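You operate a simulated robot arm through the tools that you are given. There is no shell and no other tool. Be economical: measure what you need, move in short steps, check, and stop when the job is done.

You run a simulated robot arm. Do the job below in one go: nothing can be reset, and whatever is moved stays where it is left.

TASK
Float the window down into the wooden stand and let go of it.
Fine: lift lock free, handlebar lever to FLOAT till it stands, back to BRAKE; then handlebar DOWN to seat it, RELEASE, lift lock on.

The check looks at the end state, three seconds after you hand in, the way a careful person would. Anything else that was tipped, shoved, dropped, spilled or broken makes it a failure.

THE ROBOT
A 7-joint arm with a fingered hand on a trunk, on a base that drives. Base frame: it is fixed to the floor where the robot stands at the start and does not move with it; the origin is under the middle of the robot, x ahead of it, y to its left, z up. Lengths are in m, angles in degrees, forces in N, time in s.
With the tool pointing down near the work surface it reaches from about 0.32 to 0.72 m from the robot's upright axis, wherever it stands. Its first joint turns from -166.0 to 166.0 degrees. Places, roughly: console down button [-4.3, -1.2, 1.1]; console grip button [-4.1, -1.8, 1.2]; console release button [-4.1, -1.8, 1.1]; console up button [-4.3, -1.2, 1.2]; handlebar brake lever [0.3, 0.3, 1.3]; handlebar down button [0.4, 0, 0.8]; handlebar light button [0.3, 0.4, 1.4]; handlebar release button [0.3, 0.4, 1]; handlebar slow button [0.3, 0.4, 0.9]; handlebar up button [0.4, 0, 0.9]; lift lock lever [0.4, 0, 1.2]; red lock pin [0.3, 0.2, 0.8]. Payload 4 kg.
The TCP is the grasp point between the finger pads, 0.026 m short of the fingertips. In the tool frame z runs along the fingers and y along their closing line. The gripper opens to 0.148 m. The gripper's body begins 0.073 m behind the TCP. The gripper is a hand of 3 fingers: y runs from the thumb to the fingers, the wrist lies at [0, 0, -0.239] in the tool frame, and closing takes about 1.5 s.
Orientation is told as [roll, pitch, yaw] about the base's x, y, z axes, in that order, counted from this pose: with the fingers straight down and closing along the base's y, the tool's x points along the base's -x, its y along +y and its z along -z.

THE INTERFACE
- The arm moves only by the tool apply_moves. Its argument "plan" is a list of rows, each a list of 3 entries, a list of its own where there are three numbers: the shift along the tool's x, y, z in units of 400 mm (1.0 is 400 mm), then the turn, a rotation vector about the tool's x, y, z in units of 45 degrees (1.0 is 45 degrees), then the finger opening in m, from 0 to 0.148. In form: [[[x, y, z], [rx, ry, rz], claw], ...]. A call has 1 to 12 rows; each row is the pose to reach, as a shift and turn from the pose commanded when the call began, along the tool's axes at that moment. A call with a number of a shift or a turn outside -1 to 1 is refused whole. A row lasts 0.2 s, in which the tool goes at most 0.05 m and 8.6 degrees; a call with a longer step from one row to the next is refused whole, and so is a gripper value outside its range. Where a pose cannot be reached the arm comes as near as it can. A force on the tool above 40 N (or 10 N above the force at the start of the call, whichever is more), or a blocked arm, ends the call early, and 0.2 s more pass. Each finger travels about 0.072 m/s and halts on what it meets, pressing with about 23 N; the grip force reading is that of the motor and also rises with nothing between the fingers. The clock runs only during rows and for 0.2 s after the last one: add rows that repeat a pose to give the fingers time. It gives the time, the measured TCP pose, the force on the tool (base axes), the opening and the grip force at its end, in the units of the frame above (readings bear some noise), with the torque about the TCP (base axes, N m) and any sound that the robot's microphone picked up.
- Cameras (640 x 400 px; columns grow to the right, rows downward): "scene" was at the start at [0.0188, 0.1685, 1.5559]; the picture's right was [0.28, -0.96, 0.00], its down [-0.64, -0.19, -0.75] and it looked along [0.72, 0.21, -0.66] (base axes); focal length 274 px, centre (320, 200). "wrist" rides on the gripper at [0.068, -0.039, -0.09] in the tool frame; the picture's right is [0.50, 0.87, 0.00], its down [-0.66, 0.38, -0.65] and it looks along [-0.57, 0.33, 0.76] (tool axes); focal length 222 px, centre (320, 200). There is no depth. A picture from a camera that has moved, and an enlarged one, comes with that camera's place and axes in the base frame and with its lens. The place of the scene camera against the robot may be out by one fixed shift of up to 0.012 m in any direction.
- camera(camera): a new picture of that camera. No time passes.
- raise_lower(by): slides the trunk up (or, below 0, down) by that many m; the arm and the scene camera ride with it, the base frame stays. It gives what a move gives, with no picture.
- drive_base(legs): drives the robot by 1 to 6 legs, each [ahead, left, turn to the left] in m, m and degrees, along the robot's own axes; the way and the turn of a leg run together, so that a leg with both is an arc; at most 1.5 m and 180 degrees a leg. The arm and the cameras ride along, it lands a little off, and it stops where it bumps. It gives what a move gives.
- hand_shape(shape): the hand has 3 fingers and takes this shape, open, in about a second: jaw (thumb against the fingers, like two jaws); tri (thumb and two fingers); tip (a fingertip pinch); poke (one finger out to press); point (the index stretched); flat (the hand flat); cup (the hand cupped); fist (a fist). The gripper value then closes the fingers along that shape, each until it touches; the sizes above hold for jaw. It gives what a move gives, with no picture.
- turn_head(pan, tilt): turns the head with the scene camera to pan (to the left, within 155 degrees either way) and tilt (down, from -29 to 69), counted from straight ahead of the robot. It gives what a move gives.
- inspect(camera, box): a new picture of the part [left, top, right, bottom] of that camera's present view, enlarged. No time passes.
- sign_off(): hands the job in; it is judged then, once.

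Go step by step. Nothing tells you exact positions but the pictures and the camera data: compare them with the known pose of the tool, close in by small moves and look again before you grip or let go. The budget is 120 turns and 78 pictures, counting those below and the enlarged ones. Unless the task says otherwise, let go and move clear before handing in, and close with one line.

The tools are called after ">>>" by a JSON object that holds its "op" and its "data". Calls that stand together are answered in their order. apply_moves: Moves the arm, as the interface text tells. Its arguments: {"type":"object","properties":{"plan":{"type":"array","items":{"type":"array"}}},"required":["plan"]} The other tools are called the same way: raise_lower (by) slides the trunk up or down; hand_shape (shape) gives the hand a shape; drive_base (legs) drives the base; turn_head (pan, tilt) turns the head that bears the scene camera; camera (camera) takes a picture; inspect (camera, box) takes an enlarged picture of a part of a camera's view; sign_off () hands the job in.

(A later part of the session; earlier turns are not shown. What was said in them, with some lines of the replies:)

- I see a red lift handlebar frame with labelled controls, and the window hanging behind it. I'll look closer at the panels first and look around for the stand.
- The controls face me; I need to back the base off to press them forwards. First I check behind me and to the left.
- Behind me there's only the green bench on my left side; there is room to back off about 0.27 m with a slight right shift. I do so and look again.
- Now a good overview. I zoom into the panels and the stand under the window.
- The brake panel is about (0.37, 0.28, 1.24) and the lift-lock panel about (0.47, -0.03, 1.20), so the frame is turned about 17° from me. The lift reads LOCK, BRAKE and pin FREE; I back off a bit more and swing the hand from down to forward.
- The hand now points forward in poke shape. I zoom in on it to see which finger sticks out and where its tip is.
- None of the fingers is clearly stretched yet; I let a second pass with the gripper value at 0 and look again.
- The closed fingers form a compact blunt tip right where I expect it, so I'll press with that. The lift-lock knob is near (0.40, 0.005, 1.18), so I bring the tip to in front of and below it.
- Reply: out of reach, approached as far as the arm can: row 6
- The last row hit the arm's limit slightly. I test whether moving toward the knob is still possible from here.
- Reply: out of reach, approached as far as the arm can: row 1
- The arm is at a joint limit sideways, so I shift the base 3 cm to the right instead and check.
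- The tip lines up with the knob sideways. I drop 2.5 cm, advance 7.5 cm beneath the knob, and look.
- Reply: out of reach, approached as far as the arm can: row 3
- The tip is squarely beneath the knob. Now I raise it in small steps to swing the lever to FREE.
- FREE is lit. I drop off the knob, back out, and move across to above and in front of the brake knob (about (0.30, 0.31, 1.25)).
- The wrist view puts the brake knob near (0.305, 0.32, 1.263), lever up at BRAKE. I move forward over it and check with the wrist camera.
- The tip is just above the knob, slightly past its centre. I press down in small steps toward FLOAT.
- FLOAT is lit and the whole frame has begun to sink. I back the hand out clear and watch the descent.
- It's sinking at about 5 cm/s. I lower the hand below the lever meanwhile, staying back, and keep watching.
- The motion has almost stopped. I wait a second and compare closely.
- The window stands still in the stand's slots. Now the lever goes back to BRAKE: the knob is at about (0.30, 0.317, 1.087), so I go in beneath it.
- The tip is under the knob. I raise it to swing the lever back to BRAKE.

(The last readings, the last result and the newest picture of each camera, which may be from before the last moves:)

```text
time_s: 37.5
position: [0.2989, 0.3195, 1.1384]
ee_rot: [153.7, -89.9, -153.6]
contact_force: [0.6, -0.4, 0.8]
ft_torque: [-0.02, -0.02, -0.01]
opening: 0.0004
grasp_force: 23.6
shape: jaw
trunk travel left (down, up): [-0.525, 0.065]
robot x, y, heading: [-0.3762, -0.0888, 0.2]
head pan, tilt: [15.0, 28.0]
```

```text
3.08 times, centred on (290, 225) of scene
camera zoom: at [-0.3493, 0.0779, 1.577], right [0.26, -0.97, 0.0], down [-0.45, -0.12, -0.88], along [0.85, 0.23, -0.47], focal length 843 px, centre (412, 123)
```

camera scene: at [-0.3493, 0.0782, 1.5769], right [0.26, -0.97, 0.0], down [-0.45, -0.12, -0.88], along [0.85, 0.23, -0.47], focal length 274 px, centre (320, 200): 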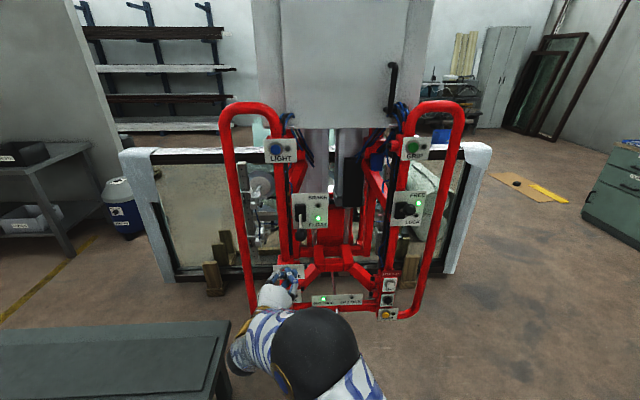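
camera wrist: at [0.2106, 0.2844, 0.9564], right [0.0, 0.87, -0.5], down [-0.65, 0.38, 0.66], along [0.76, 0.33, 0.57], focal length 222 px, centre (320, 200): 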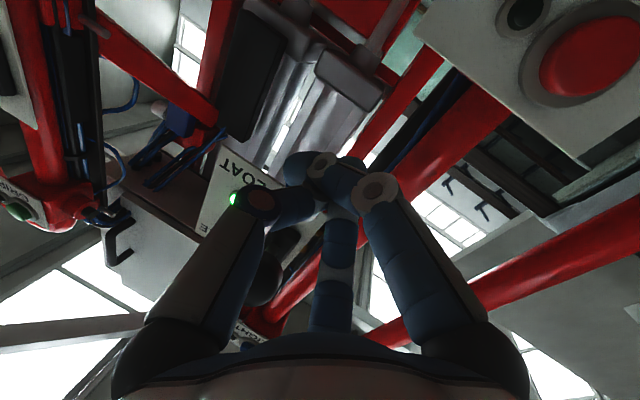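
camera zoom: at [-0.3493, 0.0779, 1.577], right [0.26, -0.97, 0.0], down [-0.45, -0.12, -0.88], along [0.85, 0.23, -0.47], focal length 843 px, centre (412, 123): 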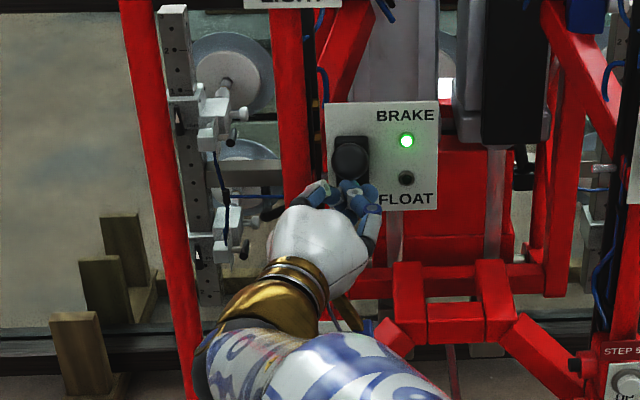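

BRAKE is lit. I back out and look at the UP/DOWN button column.

>>> {"op": "apply_moves", "data": {"plan": [[[0.05, 0, 0], [0, 0, 0], 0], [[0.05, 0, -0.1], [0, 0, 0], 0], [[0.05, 0, -0.2], [0, 0, 0], 0], [[0.05, 0, -0.3], [0, 0, 0], 0]]}}

>>> {"op": "turn_head", "data": {"pan": 5, "tilt": 40}}

>>> {"op": "camera", "data": {"camera": "scene"}}

>>> {"op": "inspect", "data": {"camera": "scene", "box": [270, 180, 410, 300]}}

```text
time_s: 38.5
position: [0.1793, 0.3189, 1.1183]
ee_rot: [167.2, -89.9, -167.2]
contact_force: [0.2, 0.4, -0.4]
ft_torque: [-0.01, 0.02, -0.02]
opening: 0.0001
grasp_force: 23.2
shape: jaw
trunk travel left (down, up): [-0.525, 0.065]
robot x, y, heading: [-0.3756, -0.0886, 0.0]
head pan, tilt: [15.0, 28.0]
```

```text
time_s: 39.2
position: [0.1799, 0.3197, 1.1194]
ee_rot: [-148.9, -90.0, 148.9]
contact_force: [0.2, -0.5, 0.2]
ft_torque: [0.0, 0.01, 0.01]
opening: 0.0
grasp_force: 23.4
shape: jaw
trunk travel left (down, up): [-0.525, 0.065]
robot x, y, heading: [-0.3763, -0.0926, 0.1]
head pan, tilt: [5.0, 40.0]
```

```text
41 pictures are left
camera scene: at [-0.3528, 0.0618, 1.5584], right [0.09, -1.0, 0.0], down [-0.64, -0.06, -0.77], along [0.76, 0.07, -0.64], focal length 274 px, centre (320, 200)
```

scene: 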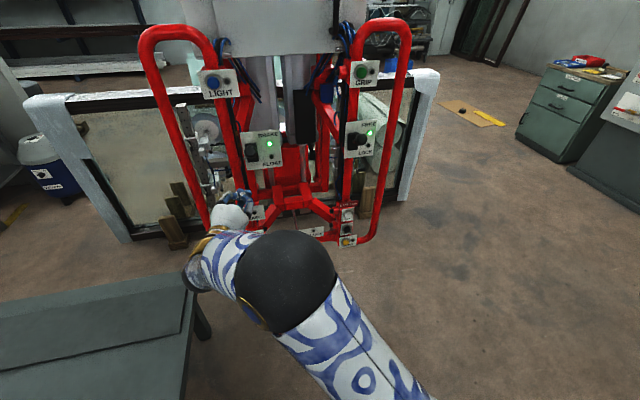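

```text
3.33 times, centred on (340, 240) of scene
camera zoom: at [-0.3528, 0.0618, 1.5584], right [0.09, -1.0, 0.0], down [-0.64, -0.06, -0.77], along [0.76, 0.07, -0.64], focal length 914 px, centre (253, 67)
```

zoom: 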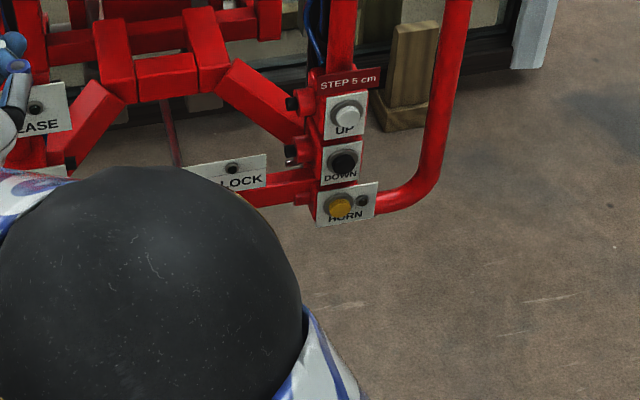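

DOWN is the black button at about (0.442, 0.019, 0.744), between UP and HORN. I move the hand across and lower the trunk to bring it to that height.

>>> {"op": "apply_moves", "data": {"plan": [[[0, -0.1, 0], [0, 0, 0], 0], [[0, -0.2, 0], [0, 0, 0], 0], [[0, -0.3, 0], [0, 0, 0], 0], [[0, -0.4, 0], [0, 0, 0], 0], [[0, -0.5, 0], [0, 0, 0], 0], [[0, -0.6, 0], [0, 0, 0], 0], [[0, -0.7, 0.0], [0, 0, 0], 0], [[0, -0.75, 0.05], [0, 0, 0], 0]]}}

>>> {"op": "raise_lower", "data": {"by": -0.37}}

>>> {"op": "turn_head", "data": {"pan": 0, "tilt": 25}}

>>> {"op": "camera", "data": {"camera": "scene"}}

>>> {"op": "camera", "data": {"camera": "wrist"}}

```text
time_s: 41.0
position: [0.1976, 0.0198, 1.1152]
ee_rot: [-76.7, -90.1, 76.7]
contact_force: [0.9, -0.8, -1.0]
ft_torque: [-0.04, -0.02, 0.0]
opening: 0.0
grasp_force: 23.2
shape: jaw
trunk travel left (down, up): [-0.525, 0.065]
robot x, y, heading: [-0.3752, -0.0893, 0.2]
head pan, tilt: [5.0, 40.0]
```

```text
time_s: 44.6
position: [0.1976, 0.0199, 0.7458]
ee_rot: [-138.8, -90.0, 139.0]
contact_force: [0.3, -0.8, 0.1]
ft_torque: [-0.05, 0.0, -0.01]
opening: 0.0
grasp_force: 22.8
shape: jaw
trunk travel left (down, up): [-0.155, 0.435]
robot x, y, heading: [-0.3754, -0.089, 0.2]
head pan, tilt: [5.0, 40.0]
```

```text
time_s: 45.3
position: [0.198, 0.0203, 0.7454]
ee_rot: [-150.9, -90.0, 150.9]
contact_force: [-0.5, 0.6, -0.5]
ft_torque: [0.03, 0.02, -0.02]
opening: 0.0
grasp_force: 23.1
shape: jaw
trunk travel left (down, up): [-0.155, 0.435]
robot x, y, heading: [-0.381, -0.0919, 0.2]
head pan, tilt: [0.0, 25.0]
```

```text
39 pictures are left
camera scene: at [-0.3454, 0.0542, 1.2117], right [0.0, -1.0, 0.0], down [-0.42, 0.0, -0.91], along [0.91, 0.0, -0.42], focal length 274 px, centre (320, 200)
```

scene: 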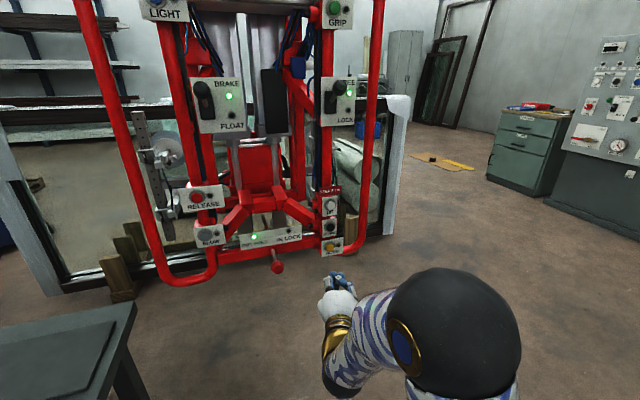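

```text
38 pictures are left
camera wrist: at [0.1086, -0.0176, 0.6788], right [0.0, 0.87, -0.5], down [-0.65, 0.38, 0.66], along [0.76, 0.33, 0.57], focal length 222 px, centre (320, 200)
```

wrist: 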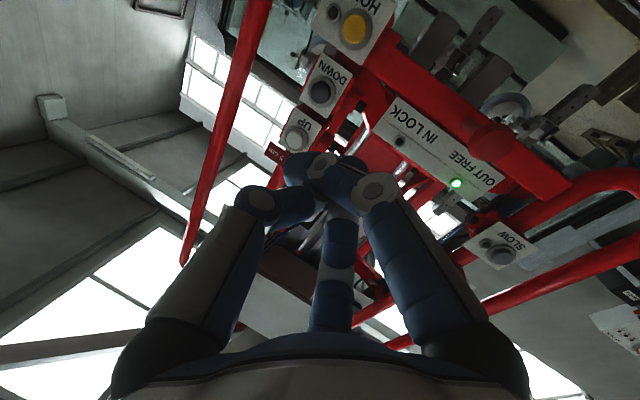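

Both cameras agree: DOWN at about (0.44, 0.024, 0.751). I approach to a few centimetres and check the alignment.

>>> {"op": "apply_moves", "data": {"plan": [[[-0.015, 0.01, 0.1], [0, 0, 0], 0], [[-0.015, 0.01, 0.2], [0, 0, 0], 0], [[-0.015, 0.01, 0.3], [0, 0, 0], 0], [[-0.015, 0.01, 0.42], [0, 0, 0], 0]]}}

>>> {"op": "inspect", "data": {"camera": "scene", "box": [280, 170, 380, 270]}}

>>> {"op": "camera", "data": {"camera": "wrist"}}

```text
time_s: 46.3
position: [0.3693, 0.0244, 0.7534]
ee_rot: [158.3, -89.9, -158.2]
contact_force: [0.2, -0.5, 0.7]
ft_torque: [-0.01, 0.02, 0.0]
opening: 0.0001
grasp_force: 22.8
shape: jaw
trunk travel left (down, up): [-0.155, 0.435]
robot x, y, heading: [-0.3739, -0.0912, 0.0]
head pan, tilt: [0.0, 25.0]
```

```text
4.00 times, centred on (330, 220) of scene
camera zoom: at [-0.3457, 0.0542, 1.2118], right [0.0, -1.0, 0.0], down [-0.42, 0.0, -0.91], along [0.91, 0.0, -0.42], focal length 1096 px, centre (280, 120)
```

zoom: 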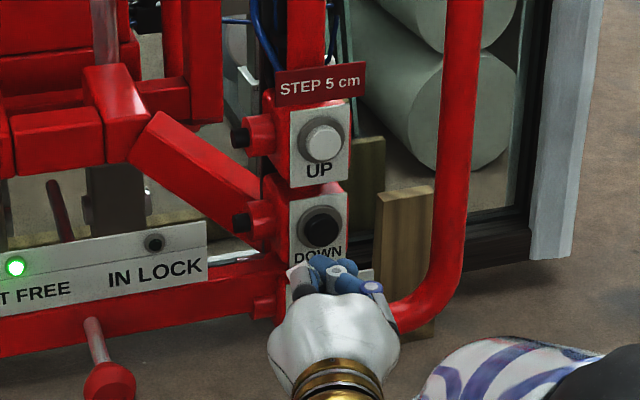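

```text
36 pictures are left
camera wrist: at [0.2795, -0.0145, 0.6857], right [0.0, 0.87, -0.5], down [-0.66, 0.38, 0.65], along [0.76, 0.33, 0.57], focal length 222 px, centre (320, 200)
```

wrist: 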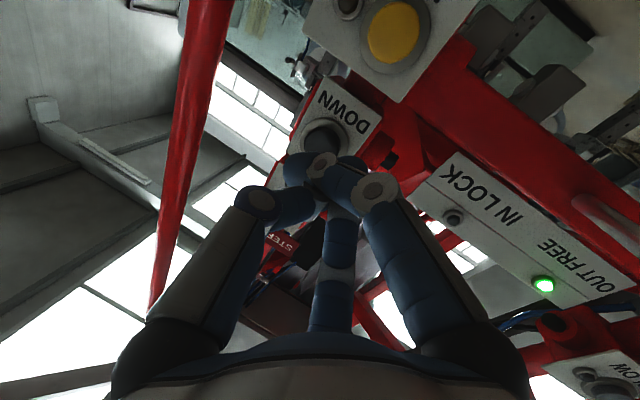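

The tip is lined up with DOWN. I press slowly.

>>> {"op": "apply_moves", "data": {"plan": [[[0, 0, 0.05], [0, 0, 0], 0], [[0, 0, 0.075], [0, 0, 0], 0], [[0, 0, 0.1], [0, 0, 0], 0], [[0, 0, 0.115], [0, 0, 0], 0]]}}

>>> {"op": "inspect", "data": {"camera": "scene", "box": [280, 170, 380, 270]}}

```text
time_s: 47.3
position: [0.4111, 0.0234, 0.75]
ee_rot: [128.6, -90.0, -128.7]
contact_force: [-11.9, -2.2, 0.2]
ft_torque: [-0.01, 0.0, 0.07]
opening: 0.0
grasp_force: 23.2
shape: jaw
trunk travel left (down, up): [-0.155, 0.435]
robot x, y, heading: [-0.3799, -0.0924, 0.0]
head pan, tilt: [0.0, 25.0]
heard: click
```

```text
4.00 times, centred on (330, 220) of scene
camera zoom: at [-0.3465, 0.0539, 1.2118], right [0.0, -1.0, 0.0], down [-0.42, 0.0, -0.91], along [0.91, 0.0, -0.42], focal length 1096 px, centre (280, 120)
```

zoom: 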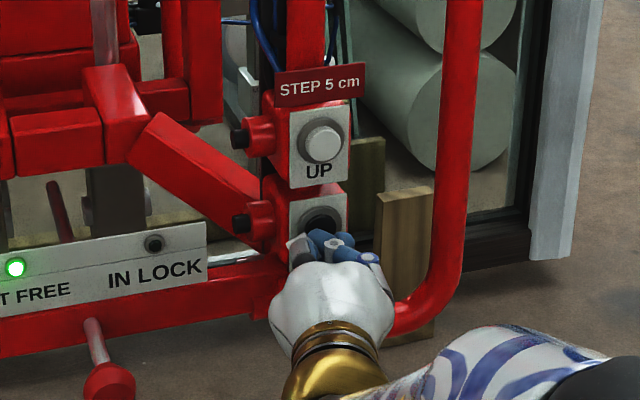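

It clicked. I retract at once and see whether the frame moved.

>>> {"op": "apply_moves", "data": {"plan": [[[0, 0, -0.06], [0, 0, 0], 0], [[0, 0, -0.15], [0, 0, 0], 0], [[0, 0, -0.25], [0, 0, 0], 0], [[0, 0, -0.35], [0, 0, 0], 0], [[0, 0, -0.35], [0, 0, 0], 0]]}}

>>> {"op": "camera", "data": {"camera": "scene"}}

>>> {"op": "inspect", "data": {"camera": "scene", "box": [0, 100, 240, 310]}}

```text
time_s: 48.5
position: [0.2733, 0.0253, 0.7552]
ee_rot: [-148.4, -90.0, 148.3]
contact_force: [0.7, -0.7, 0.9]
ft_torque: [-0.01, 0.01, -0.01]
opening: 0.0001
grasp_force: 23.5
shape: jaw
trunk travel left (down, up): [-0.155, 0.435]
robot x, y, heading: [-0.3766, -0.0922, -0.0]
head pan, tilt: [0.0, 25.0]
```

```text
34 pictures are left
camera scene: at [-0.3453, 0.0542, 1.2117], right [0.0, -1.0, 0.0], down [-0.42, 0.0, -0.91], along [0.91, 0.0, -0.42], focal length 274 px, centre (320, 200)
```

scene: 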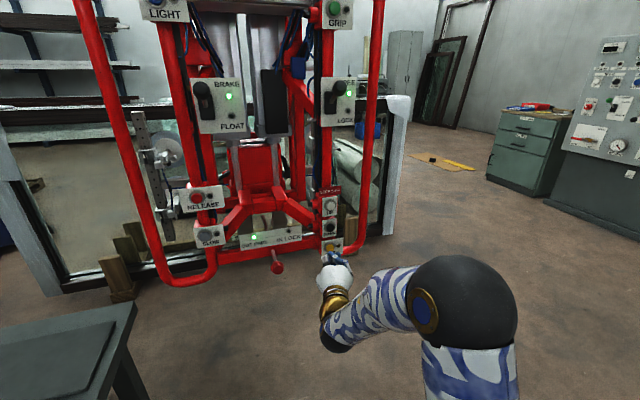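

```text
1.90 times, centred on (120, 205) of scene
camera zoom: at [-0.3453, 0.0542, 1.2117], right [0.0, -1.0, 0.0], down [-0.42, 0.0, -0.91], along [0.91, 0.0, -0.42], focal length 522 px, centre (701, 190)
```

zoom: 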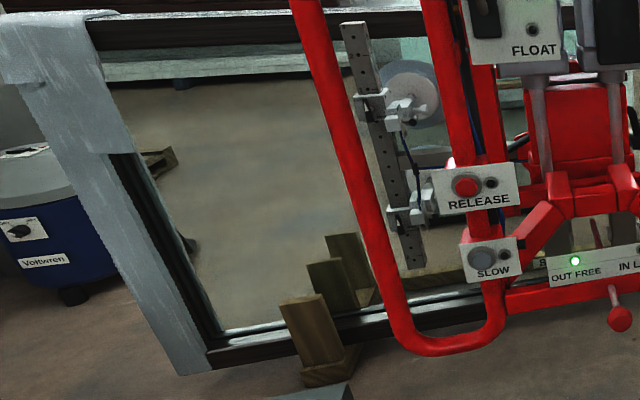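

No visible movement of the frame after the click. I look closely at the window's bottom in the stand.

>>> {"op": "inspect", "data": {"camera": "scene", "box": [80, 210, 180, 310]}}

>>> {"op": "inspect", "data": {"camera": "scene", "box": [310, 170, 410, 260]}}

```text
4.00 times, centred on (130, 260) of scene
camera zoom: at [-0.3453, 0.0542, 1.2117], right [0.0, -1.0, 0.0], down [-0.42, 0.0, -0.91], along [0.91, 0.0, -0.42], focal length 1096 px, centre (1080, -40)
```

zoom: 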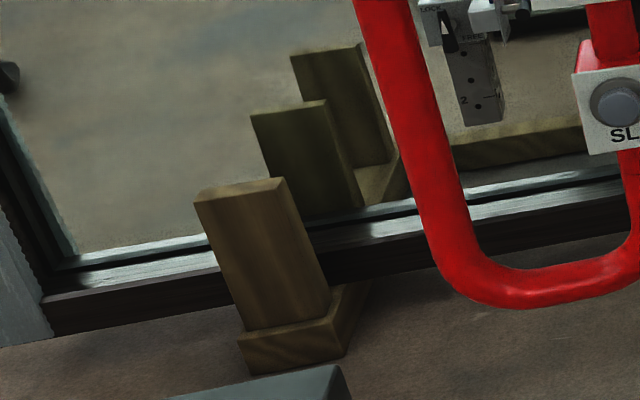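

```text
4.44 times, centred on (360, 215) of scene
camera zoom: at [-0.3453, 0.0542, 1.2117], right [0.0, -1.0, 0.0], down [-0.42, 0.0, -0.91], along [0.91, 0.0, -0.42], focal length 1218 px, centre (142, 133)
```

zoom: 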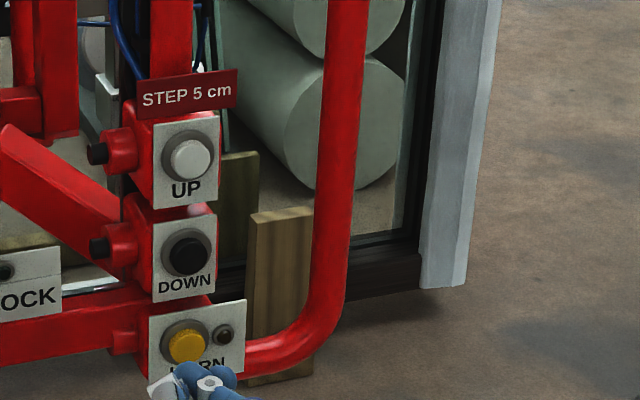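

The window rests in the slots and DOWN couldn't lower it further, so it's seated. Next RELEASE, at about (0.297, 0.368, 0.921): I pull back, rise and cross over to in front of it.

>>> {"op": "apply_moves", "data": {"plan": [[[0, 0, -0.12], [0, 0, 0], 0], [[-0.05, 0, -0.23], [0, 0, 0], 0], [[-0.15, 0, -0.28], [0, 0, 0], 0], [[-0.26, 0, -0.28], [0, 0, 0], 0], [[-0.37, 0, -0.28], [0, 0, 0], 0], [[-0.415, 0.08, -0.28], [0, 0, 0], 0], [[-0.415, 0.19, -0.28], [0, 0, 0], 0], [[-0.415, 0.3, -0.28], [0, 0, 0], 0], [[-0.415, 0.42, -0.28], [0, 0, 0], 0], [[-0.415, 0.54, -0.28], [0, 0, 0], 0], [[-0.415, 0.66, -0.28], [0, 0, 0], 0], [[-0.415, 0.77, -0.28], [0, 0, 0], 0]]}}

>>> {"op": "apply_moves", "data": {"plan": [[[0, 0.09, 0], [0, 0, 0], 0]]}}

>>> {"op": "camera", "data": {"camera": "wrist"}}

>>> {"op": "inspect", "data": {"camera": "scene", "box": [140, 150, 260, 270]}}

```text
time_s: 51.1
position: [0.1597, 0.3308, 0.9173]
ee_rot: [145.5, -90.0, -145.5]
contact_force: [0.4, -0.4, 0.6]
ft_torque: [0.06, 0.06, 0.04]
opening: 0.0003
grasp_force: 22.6
shape: jaw
trunk travel left (down, up): [-0.155, 0.435]
robot x, y, heading: [-0.3748, -0.0863, -0.1]
head pan, tilt: [0.0, 25.0]
```

```text
time_s: 51.5
position: [0.1575, 0.3683, 0.9163]
ee_rot: [144.4, -90.0, -144.5]
contact_force: [0.3, -0.5, 0.6]
ft_torque: [0.0, 0.04, -0.01]
opening: 0.0001
grasp_force: 23.4
shape: jaw
trunk travel left (down, up): [-0.155, 0.435]
robot x, y, heading: [-0.3746, -0.0924, 0.0]
head pan, tilt: [0.0, 25.0]
```

```text
30 pictures are left
camera wrist: at [0.0678, 0.3305, 0.85], right [0.0, 0.87, -0.5], down [-0.65, 0.38, 0.66], along [0.76, 0.33, 0.57], focal length 222 px, centre (320, 200)
```

wrist: 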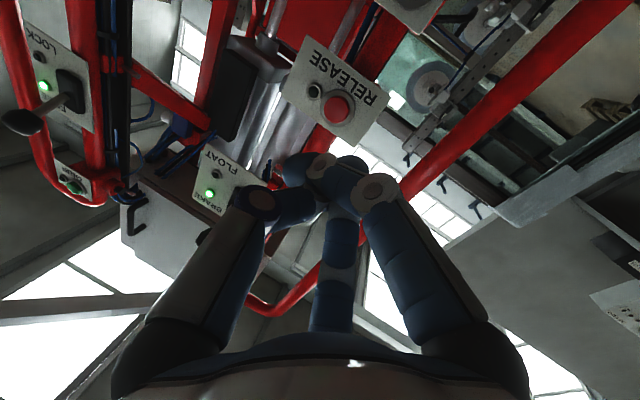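

```text
3.33 times, centred on (200, 210) of scene
camera zoom: at [-0.3454, 0.0539, 1.2118], right [0.0, -1.0, 0.0], down [-0.42, 0.0, -0.91], along [0.91, 0.0, -0.42], focal length 914 px, centre (720, 167)
```

zoom: 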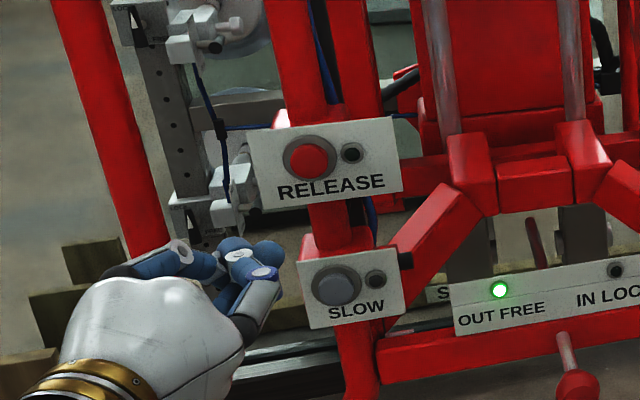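

RELEASE refines to about (0.32, 0.386, 0.911). I approach and verify.

>>> {"op": "apply_moves", "data": {"plan": [[[0.01, 0.045, 0.08], [0, 0, 0], 0], [[0.01, 0.045, 0.16], [0, 0, 0], 0], [[0.01, 0.045, 0.25], [0, 0, 0], 0]]}}

>>> {"op": "inspect", "data": {"camera": "scene", "box": [140, 150, 260, 270]}}

>>> {"op": "camera", "data": {"camera": "wrist"}}

```text
time_s: 52.3
position: [0.2568, 0.3885, 0.9129]
ee_rot: [167.8, -90.0, -167.6]
contact_force: [-1.2, -0.3, -0.1]
ft_torque: [0.03, 0.0, 0.02]
opening: 0.0003
grasp_force: 22.7
shape: jaw
trunk travel left (down, up): [-0.155, 0.435]
robot x, y, heading: [-0.3763, -0.0939, -0.1]
head pan, tilt: [0.0, 25.0]
```

```text
3.33 times, centred on (200, 210) of scene
camera zoom: at [-0.3456, 0.0543, 1.2117], right [0.0, -1.0, 0.0], down [-0.42, 0.0, -0.91], along [0.91, 0.0, -0.42], focal length 914 px, centre (720, 167)
```

zoom: 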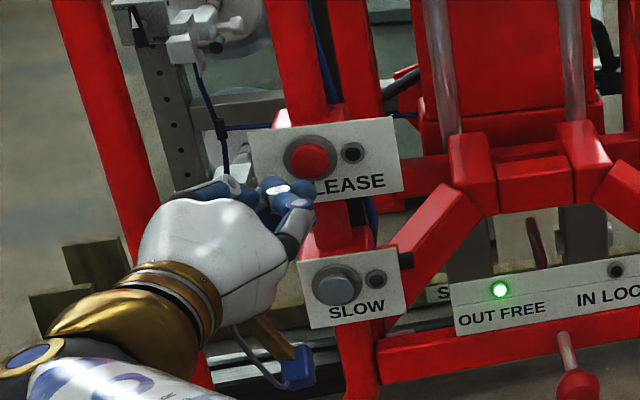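

```text
27 pictures are left
camera wrist: at [0.1671, 0.3501, 0.8461], right [0.0, 0.87, -0.5], down [-0.65, 0.38, 0.66], along [0.76, 0.33, 0.57], focal length 222 px, centre (320, 200)
```

wrist: 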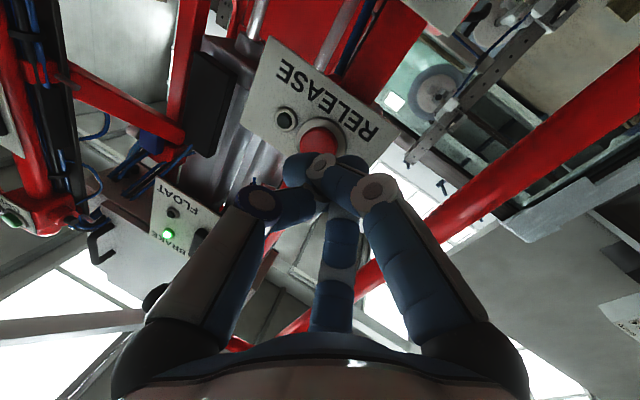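

Aligned. I press RELEASE slowly.

>>> {"op": "apply_moves", "data": {"plan": [[[0, 0, 0.04], [0, 0, 0], 0], [[0, 0, 0.065], [0, 0, 0], 0], [[0, 0, 0.09], [0, 0, 0], 0], [[0, 0, 0.11], [0, 0, 0], 0]]}}

>>> {"op": "inspect", "data": {"camera": "scene", "box": [140, 150, 260, 270]}}

```text
time_s: 53.3
position: [0.3008, 0.3879, 0.9121]
ee_rot: [135.7, -89.9, -135.6]
contact_force: [-33.5, -14.8, -8.7]
ft_torque: [-0.08, 0.16, 0.17]
opening: 0.0002
grasp_force: 22.7
shape: jaw
trunk travel left (down, up): [-0.155, 0.435]
robot x, y, heading: [-0.3762, -0.0916, -0.2]
head pan, tilt: [0.0, 25.0]
heard: click
```

```text
3.33 times, centred on (200, 210) of scene
camera zoom: at [-0.349, 0.0531, 1.2118], right [0.0, -1.0, 0.0], down [-0.42, 0.0, -0.91], along [0.91, 0.0, -0.42], focal length 914 px, centre (720, 167)
```

zoom: 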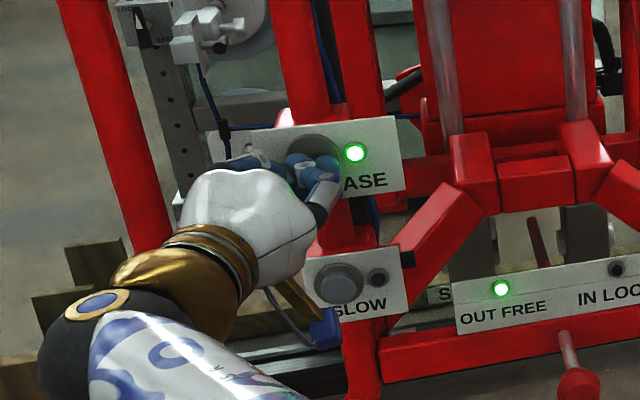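

The RELEASE lamp lights. I ease off and check whether it stays released.

>>> {"op": "apply_moves", "data": {"plan": [[[0, 0, -0.04], [0, 0, 0], 0], [[0, 0, -0.12], [0, 0, 0], 0], [[0, 0, -0.22], [0, 0, 0], 0], [[0, 0, -0.32], [0, 0, 0], 0], [[0, 0, -0.32], [0, 0, 0], 0], [[0, 0, -0.32], [0, 0, 0], 0]]}}

>>> {"op": "camera", "data": {"camera": "scene"}}

>>> {"op": "inspect", "data": {"camera": "scene", "box": [100, 60, 260, 260]}}

```text
time_s: 54.7
position: [0.1764, 0.3867, 0.9117]
ee_rot: [142.7, -90.0, -142.5]
contact_force: [0.3, -0.3, 0.3]
ft_torque: [0.02, 0.02, -0.03]
opening: 0.0002
grasp_force: 23.2
shape: jaw
trunk travel left (down, up): [-0.155, 0.435]
robot x, y, heading: [-0.3782, -0.0889, -0.2]
head pan, tilt: [0.0, 25.0]
```

```text
25 pictures are left
camera scene: at [-0.3454, 0.0543, 1.2117], right [0.0, -1.0, 0.0], down [-0.42, 0.0, -0.91], along [0.91, 0.0, -0.42], focal length 274 px, centre (320, 200)
```

scene: 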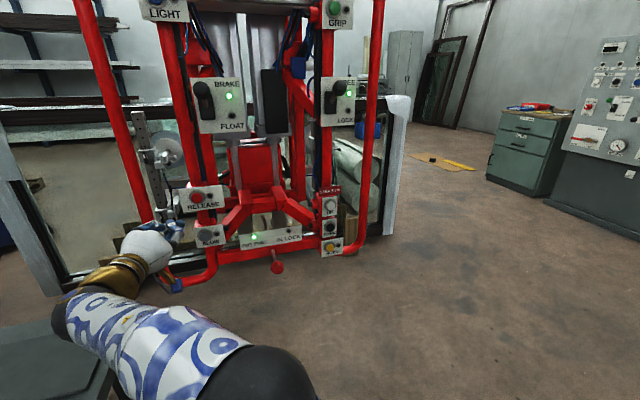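

```text
2.00 times, centred on (180, 160) of scene
camera zoom: at [-0.3454, 0.0543, 1.2117], right [0.0, -1.0, 0.0], down [-0.42, 0.0, -0.91], along [0.91, 0.0, -0.42], focal length 548 px, centre (600, 280)
```

zoom: 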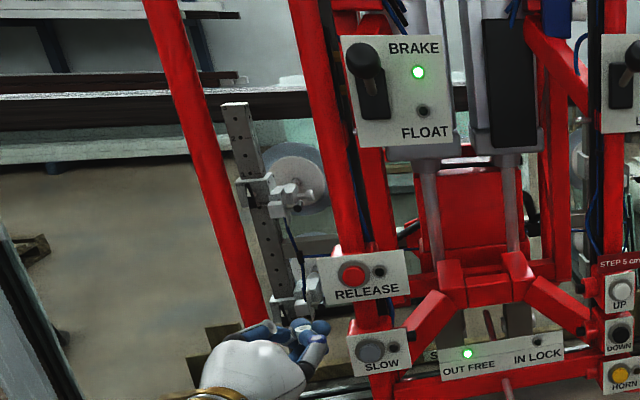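

The RELEASE lamp goes dark when I let go, so it acts only while pressed. To be sure the cups vent fully, I press again and hold it for about two seconds.

>>> {"op": "apply_moves", "data": {"plan": [[[0, 0, 0.1], [0, 0, 0], 0], [[0, 0, 0.2], [0, 0, 0], 0], [[0, 0, 0.26], [0, 0, 0], 0], [[0, 0, 0.3], [0, 0, 0], 0], [[0, 0, 0.303], [0, 0, 0], 0], [[0, 0, 0.303], [0, 0, 0], 0], [[0, 0, 0.303], [0, 0, 0], 0], [[0, 0, 0.303], [0, 0, 0], 0], [[0, 0, 0.303], [0, 0, 0], 0], [[0, 0, 0.303], [0, 0, 0], 0], [[0, 0, 0.303], [0, 0, 0], 0], [[0, 0, 0.303], [0, 0, 0], 0]]}}

>>> {"op": "inspect", "data": {"camera": "scene", "box": [100, 60, 260, 260]}}

```text
time_s: 57.3
position: [0.2967, 0.3883, 0.914]
ee_rot: [167.5, -89.9, -167.5]
contact_force: [-14.8, -3.2, 0.1]
ft_torque: [0.01, 0.02, 0.06]
opening: 0.0001
grasp_force: 23.2
shape: jaw
trunk travel left (down, up): [-0.155, 0.435]
robot x, y, heading: [-0.3758, -0.0888, -0.0]
head pan, tilt: [0.0, 25.0]
heard: click
```

```text
2.00 times, centred on (180, 160) of scene
camera zoom: at [-0.3468, 0.054, 1.2118], right [0.0, -1.0, 0.0], down [-0.42, 0.0, -0.91], along [0.91, 0.0, -0.42], focal length 548 px, centre (600, 280)
```

zoom: 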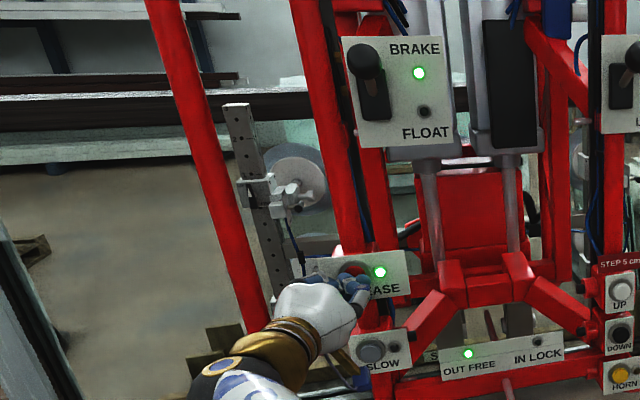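

The lamp is lit while held. I hold a little longer, then retract and inspect the suction cups.

>>> {"op": "apply_moves", "data": {"plan": [[[0, 0, 0], [0, 0, 0], 0], [[0, 0, 0], [0, 0, 0], 0], [[0, 0, 0], [0, 0, 0], 0], [[0, 0, 0], [0, 0, 0], 0], [[0, 0, 0], [0, 0, 0], 0], [[0, 0, 0], [0, 0, 0], 0], [[0, 0, -0.05], [0, 0, 0], 0], [[0, 0, -0.15], [0, 0, 0], 0], [[0, 0, -0.26], [0, 0, 0], 0], [[0, 0, -0.38], [0, 0, 0], 0]]}}

>>> {"op": "inspect", "data": {"camera": "scene", "box": [130, 100, 230, 220]}}

>>> {"op": "camera", "data": {"camera": "wrist"}}

```text
time_s: 59.5
position: [0.1473, 0.3846, 0.9155]
ee_rot: [162.7, -90.0, -162.7]
contact_force: [0.1, 0.2, 0.3]
ft_torque: [0.02, 0.0, 0.0]
opening: 0.0003
grasp_force: 23.1
shape: jaw
trunk travel left (down, up): [-0.155, 0.435]
robot x, y, heading: [-0.3739, -0.0877, 0.1]
head pan, tilt: [0.0, 25.0]
```

```text
3.33 times, centred on (180, 160) of scene
camera zoom: at [-0.345, 0.0544, 1.2117], right [0.0, -1.0, 0.0], down [-0.42, 0.0, -0.91], along [0.91, 0.0, -0.42], focal length 914 px, centre (787, 333)
```

zoom: 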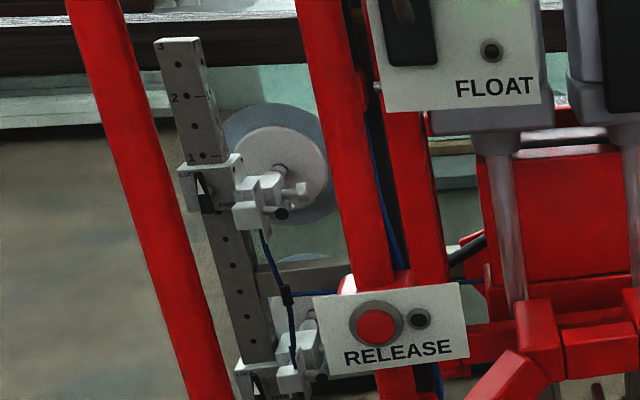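

```text
21 pictures are left
camera wrist: at [0.0585, 0.3463, 0.8472], right [0.0, 0.87, -0.5], down [-0.65, 0.38, 0.66], along [0.76, 0.33, 0.57], focal length 222 px, centre (320, 200)
```

wrist: 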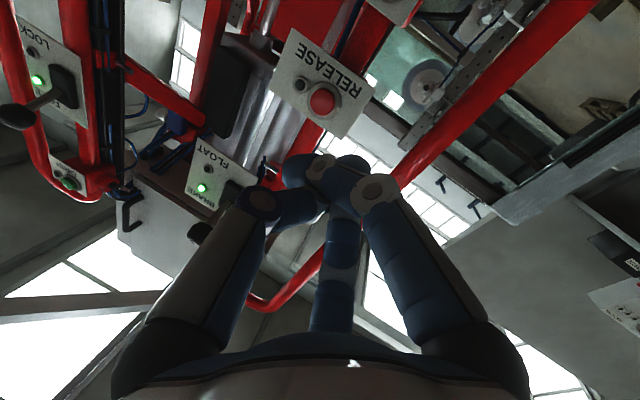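

Released. Now the lift lock: I raise the trunk, cross back to the right and locate its knob.

>>> {"op": "raise_lower", "data": {"by": 0.34}}

>>> {"op": "apply_moves", "data": {"plan": [[[0, -0.1, 0], [0, 0, 0], 0], [[0, -0.2, 0], [0, 0, 0], 0], [[0, -0.3, 0], [0, 0, 0], 0], [[0, -0.4, 0], [0, 0, 0], 0], [[0, -0.5, 0], [0, 0, 0], 0], [[0, -0.6, 0], [0, 0, 0], 0], [[0, -0.7, 0.0], [0, 0, 0], 0], [[0, -0.8, 0.1], [0, 0, 0], 0], [[0, -0.88, 0.2], [0, 0, 0], 0], [[0, -0.935, 0.3], [0, 0, 0], 0]]}}

>>> {"op": "camera", "data": {"camera": "wrist"}}

>>> {"op": "camera", "data": {"camera": "scene"}}

```text
time_s: 62.9
position: [0.1477, 0.3854, 1.254]
ee_rot: [-123.4, -90.0, 123.7]
contact_force: [0.6, 0.7, 0.3]
ft_torque: [0.0, 0.02, 0.01]
opening: 0.0002
grasp_force: 22.5
shape: jaw
trunk travel left (down, up): [-0.495, 0.095]
robot x, y, heading: [-0.3751, -0.0915, 0.1]
head pan, tilt: [0.0, 25.0]
```

```text
refused: row 8 steps farther than a row can; nothing moved
```

```text
20 pictures are left
camera wrist: at [0.0584, 0.3468, 1.1875], right [0.0, 0.87, -0.5], down [-0.65, 0.38, 0.66], along [0.76, 0.33, 0.57], focal length 222 px, centre (320, 200)
```

wrist: 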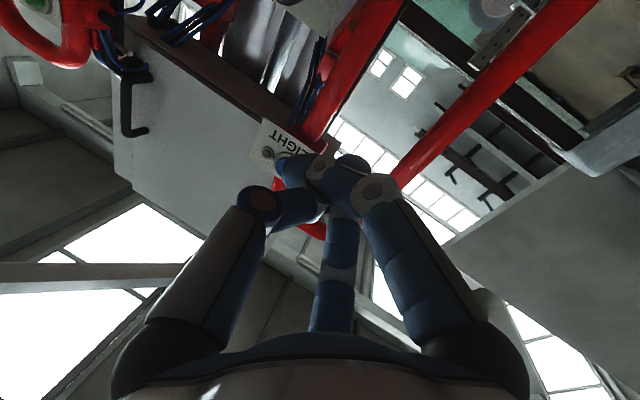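

```text
19 pictures are left
camera scene: at [-0.3454, 0.0544, 1.5517], right [0.0, -1.0, 0.0], down [-0.42, 0.0, -0.91], along [0.91, 0.0, -0.42], focal length 274 px, centre (320, 200)
```

scene: 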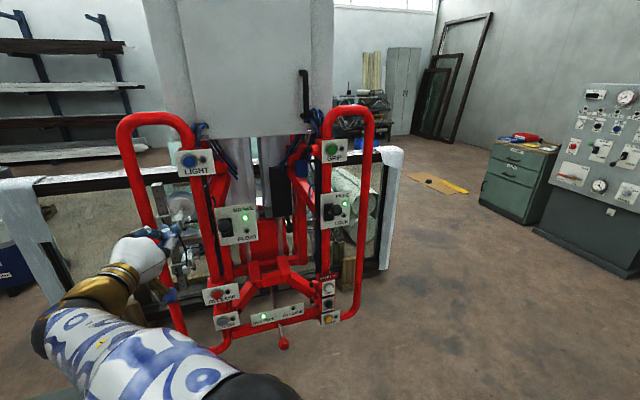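

The last move was refused for step size; I redo it with smaller steps.

>>> {"op": "apply_moves", "data": {"plan": [[[0, -0.1, 0], [0, 0, 0], 0], [[0, -0.2, 0], [0, 0, 0], 0], [[0, -0.3, 0], [0, 0, 0], 0], [[0, -0.4, 0], [0, 0, 0], 0], [[0, -0.5, 0], [0, 0, 0], 0], [[0, -0.6, 0], [0, 0, 0], 0], [[0, -0.7, 0.0], [0, 0, 0], 0], [[0, -0.79, 0.05], [0, 0, 0], 0], [[0, -0.87, 0.12], [0, 0, 0], 0], [[0, -0.935, 0.2], [0, 0, 0], 0]]}}

>>> {"op": "camera", "data": {"camera": "wrist"}}

>>> {"op": "inspect", "data": {"camera": "scene", "box": [270, 160, 390, 260]}}

```text
time_s: 65.1
position: [0.2272, 0.0119, 1.2535]
ee_rot: [32.4, -90.0, -32.3]
contact_force: [0.1, -0.3, 0.3]
ft_torque: [-0.01, 0.0, -0.02]
opening: 0.0
grasp_force: 22.5
shape: jaw
trunk travel left (down, up): [-0.495, 0.095]
robot x, y, heading: [-0.3747, -0.0912, -0.0]
head pan, tilt: [0.0, 25.0]
```

```text
18 pictures are left
camera wrist: at [0.1378, -0.0267, 1.1871], right [0.0, 0.87, -0.5], down [-0.65, 0.38, 0.66], along [0.76, 0.33, 0.57], focal length 222 px, centre (320, 200)
```

wrist: 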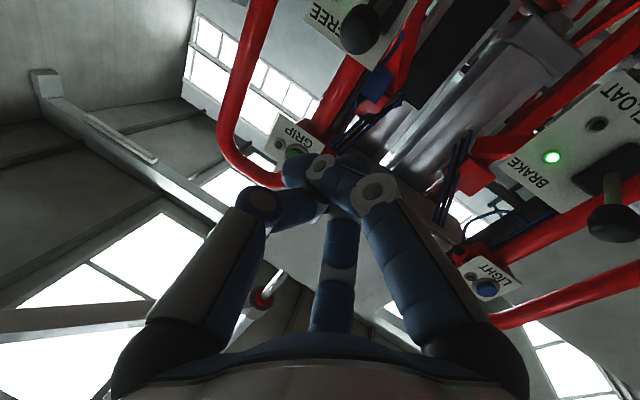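

```text
4.00 times, centred on (330, 210) of scene
camera zoom: at [-0.3451, 0.0542, 1.5517], right [0.0, -1.0, 0.0], down [-0.42, 0.0, -0.91], along [0.91, 0.0, -0.42], focal length 1096 px, centre (280, 160)
```

zoom: 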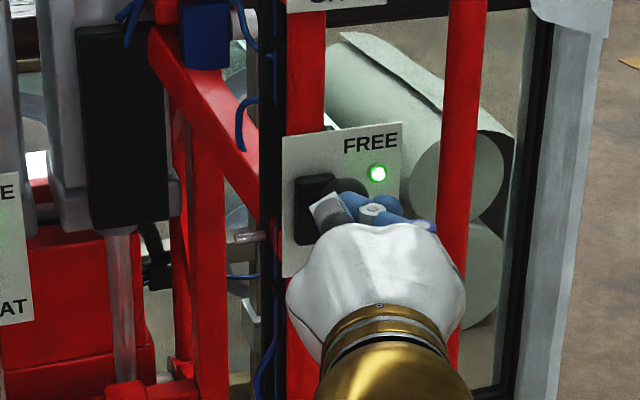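

The lift-lock knob is at about (0.39, 0.013, 1.18), below my tip. I advance over it, clear of GRIP, and check.

>>> {"op": "apply_moves", "data": {"plan": [[[0, 0, 0.11], [0, 0, 0], 0], [[0, 0, 0.22], [0, 0, 0], 0], [[0, 0, 0.32], [0, 0, 0], 0], [[0, 0, 0.42], [0, 0, 0], 0]]}}

>>> {"op": "camera", "data": {"camera": "wrist"}}

>>> {"op": "inspect", "data": {"camera": "scene", "box": [270, 140, 390, 240]}}

```text
time_s: 66.1
position: [0.3966, 0.0101, 1.2538]
ee_rot: [71.1, -90.0, -71.1]
contact_force: [-0.4, 0.7, 0.4]
ft_torque: [0.01, 0.0, -0.01]
opening: 0.0
grasp_force: 22.9
shape: jaw
trunk travel left (down, up): [-0.495, 0.095]
robot x, y, heading: [-0.3735, -0.0902, 0.0]
head pan, tilt: [0.0, 25.0]
```

```text
16 pictures are left
camera wrist: at [0.3063, -0.0276, 1.1874], right [0.0, 0.87, -0.5], down [-0.65, 0.38, 0.66], along [0.76, 0.33, 0.57], focal length 222 px, centre (320, 200)
```

wrist: 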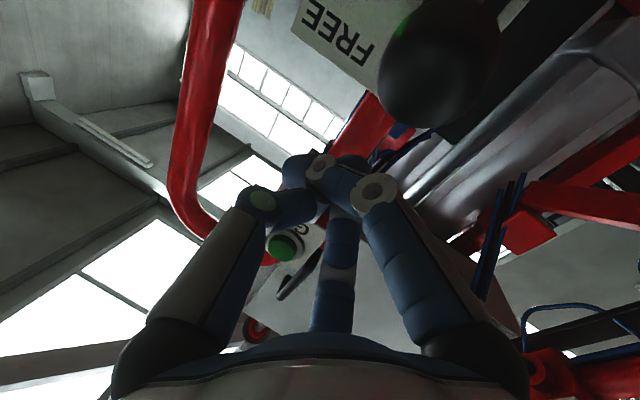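

```text
4.00 times, centred on (330, 190) of scene
camera zoom: at [-0.3448, 0.0541, 1.5517], right [0.0, -1.0, 0.0], down [-0.42, 0.0, -0.91], along [0.91, 0.0, -0.42], focal length 1096 px, centre (280, 240)
```

zoom: 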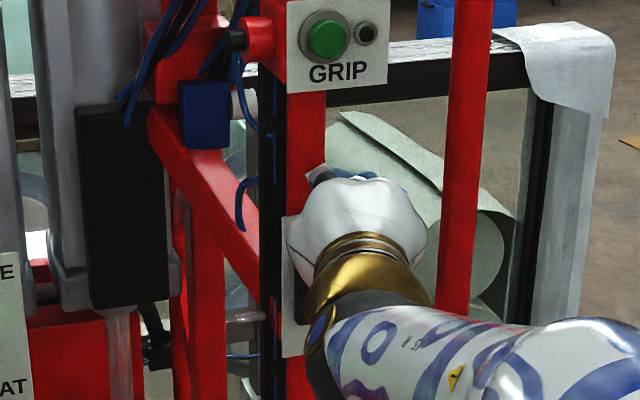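

Good: the tip is above the knob, slightly past its centre. I press down to LOCK.

>>> {"op": "apply_moves", "data": {"plan": [[[0.05, 0.01, 0], [0, 0, 0], 0], [[0.1, 0.01, 0], [0, 0, 0], 0], [[0.15, 0.01, 0], [0, 0, 0], 0], [[0.2, 0.01, 0], [0, 0, 0], 0], [[0.24, 0.01, 0], [0, 0, 0], 0], [[0.28, 0.01, 0], [0, 0, 0], 0]]}}

>>> {"op": "inspect", "data": {"camera": "scene", "box": [270, 160, 390, 260]}}

```text
time_s: 67.5
position: [0.395, 0.0158, 1.1463]
ee_rot: [174.7, -89.5, -174.7]
contact_force: [0.5, -2.3, 18.1]
ft_torque: [0.0, 0.01, -0.03]
opening: 0.0001
grasp_force: 22.6
shape: jaw
trunk travel left (down, up): [-0.495, 0.095]
robot x, y, heading: [-0.376, -0.0921, -0.0]
head pan, tilt: [0.0, 25.0]
```

```text
4.00 times, centred on (330, 210) of scene
camera zoom: at [-0.3473, 0.0537, 1.5523], right [0.0, -1.0, 0.0], down [-0.42, 0.0, -0.91], along [0.91, 0.0, -0.42], focal length 1096 px, centre (280, 160)
```

zoom: 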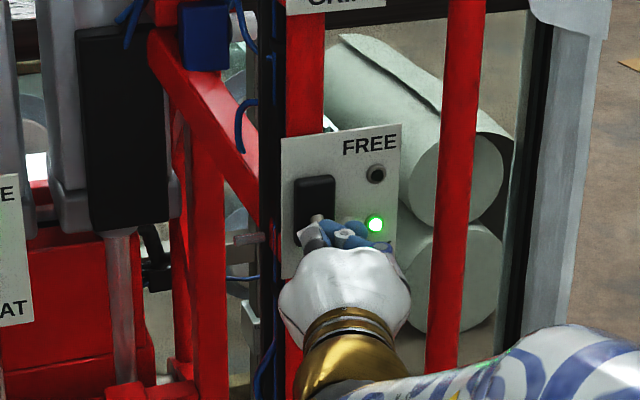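

LOCK is lit. I lift off slightly, back out well clear, and take a final look at everything.

>>> {"op": "apply_moves", "data": {"plan": [[[-0.05, 0, 0], [0, 0, 0], 0], [[-0.06, 0, -0.1], [0, 0, 0], 0], [[-0.06, 0, -0.2], [0, 0, 0], 0], [[-0.06, 0, -0.3], [0, 0, 0], 0], [[-0.06, 0, -0.4], [0, 0, 0], 0], [[-0.06, 0, -0.5], [0, 0, 0], 0]]}}

>>> {"op": "camera", "data": {"camera": "scene"}}

>>> {"op": "inspect", "data": {"camera": "scene", "box": [200, 140, 390, 340]}}

>>> {"op": "inspect", "data": {"camera": "scene", "box": [0, 130, 220, 340]}}

```text
time_s: 68.9
position: [0.1984, 0.013, 1.1691]
ee_rot: [-102.6, -90.1, 102.8]
contact_force: [0.6, -0.4, -0.7]
ft_torque: [0.0, -0.03, 0.02]
opening: 0.0
grasp_force: 23.3
shape: jaw
trunk travel left (down, up): [-0.495, 0.095]
robot x, y, heading: [-0.3765, -0.0895, -0.0]
head pan, tilt: [0.0, 25.0]
```

```text
13 pictures are left
camera scene: at [-0.3458, 0.0542, 1.5518], right [0.0, -1.0, 0.0], down [-0.42, 0.0, -0.91], along [0.91, 0.0, -0.42], focal length 274 px, centre (320, 200)
```

scene: 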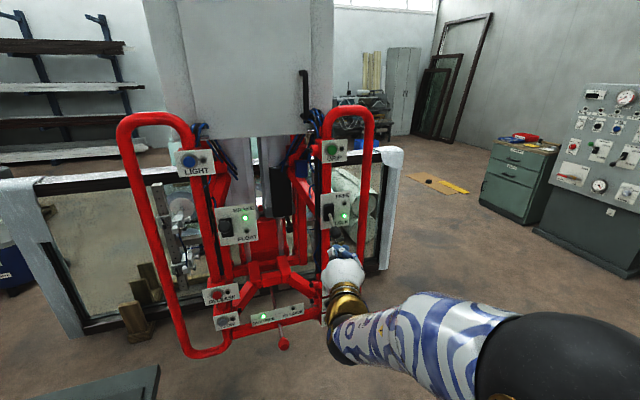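

```text
2.00 times, centred on (295, 240) of scene
camera zoom: at [-0.3458, 0.0542, 1.5518], right [0.0, -1.0, 0.0], down [-0.42, 0.0, -0.91], along [0.91, 0.0, -0.42], focal length 548 px, centre (370, 120)
```

zoom: 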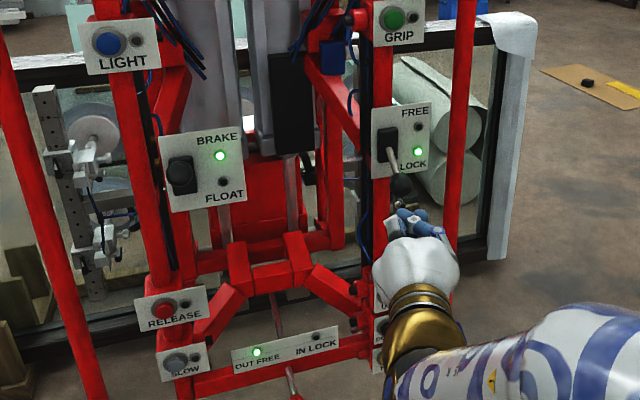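

```text
1.90 times, centred on (110, 235) of scene
camera zoom: at [-0.3458, 0.0542, 1.5518], right [0.0, -1.0, 0.0], down [-0.42, 0.0, -0.91], along [0.91, 0.0, -0.42], focal length 522 px, centre (720, 133)
```

zoom: 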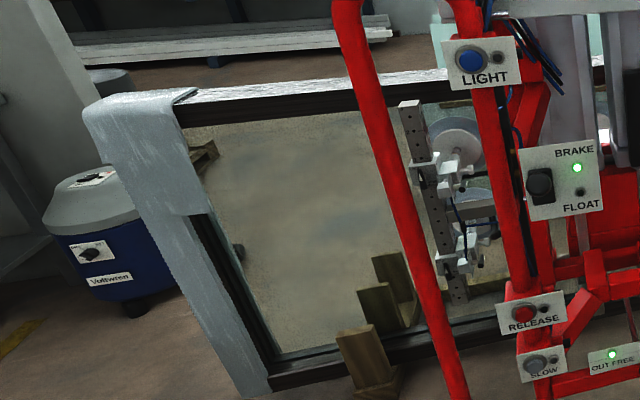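

The window stands in the stand, BRAKE and LOCK are lit, RELEASE is done, and the hand is clear with nothing else disturbed. I hand in.

>>> {"op": "sign_off", "data": {}}

```text
The job is handed in.
```

I floated the window down into the wooden stand, pressed DOWN and RELEASE, and put the brake and lift lock back on. DOWN clicked but moved nothing, so I took the window as already seated. RELEASE clicked and its lamp lit while held, but I couldn't see from the cups that they had let go.
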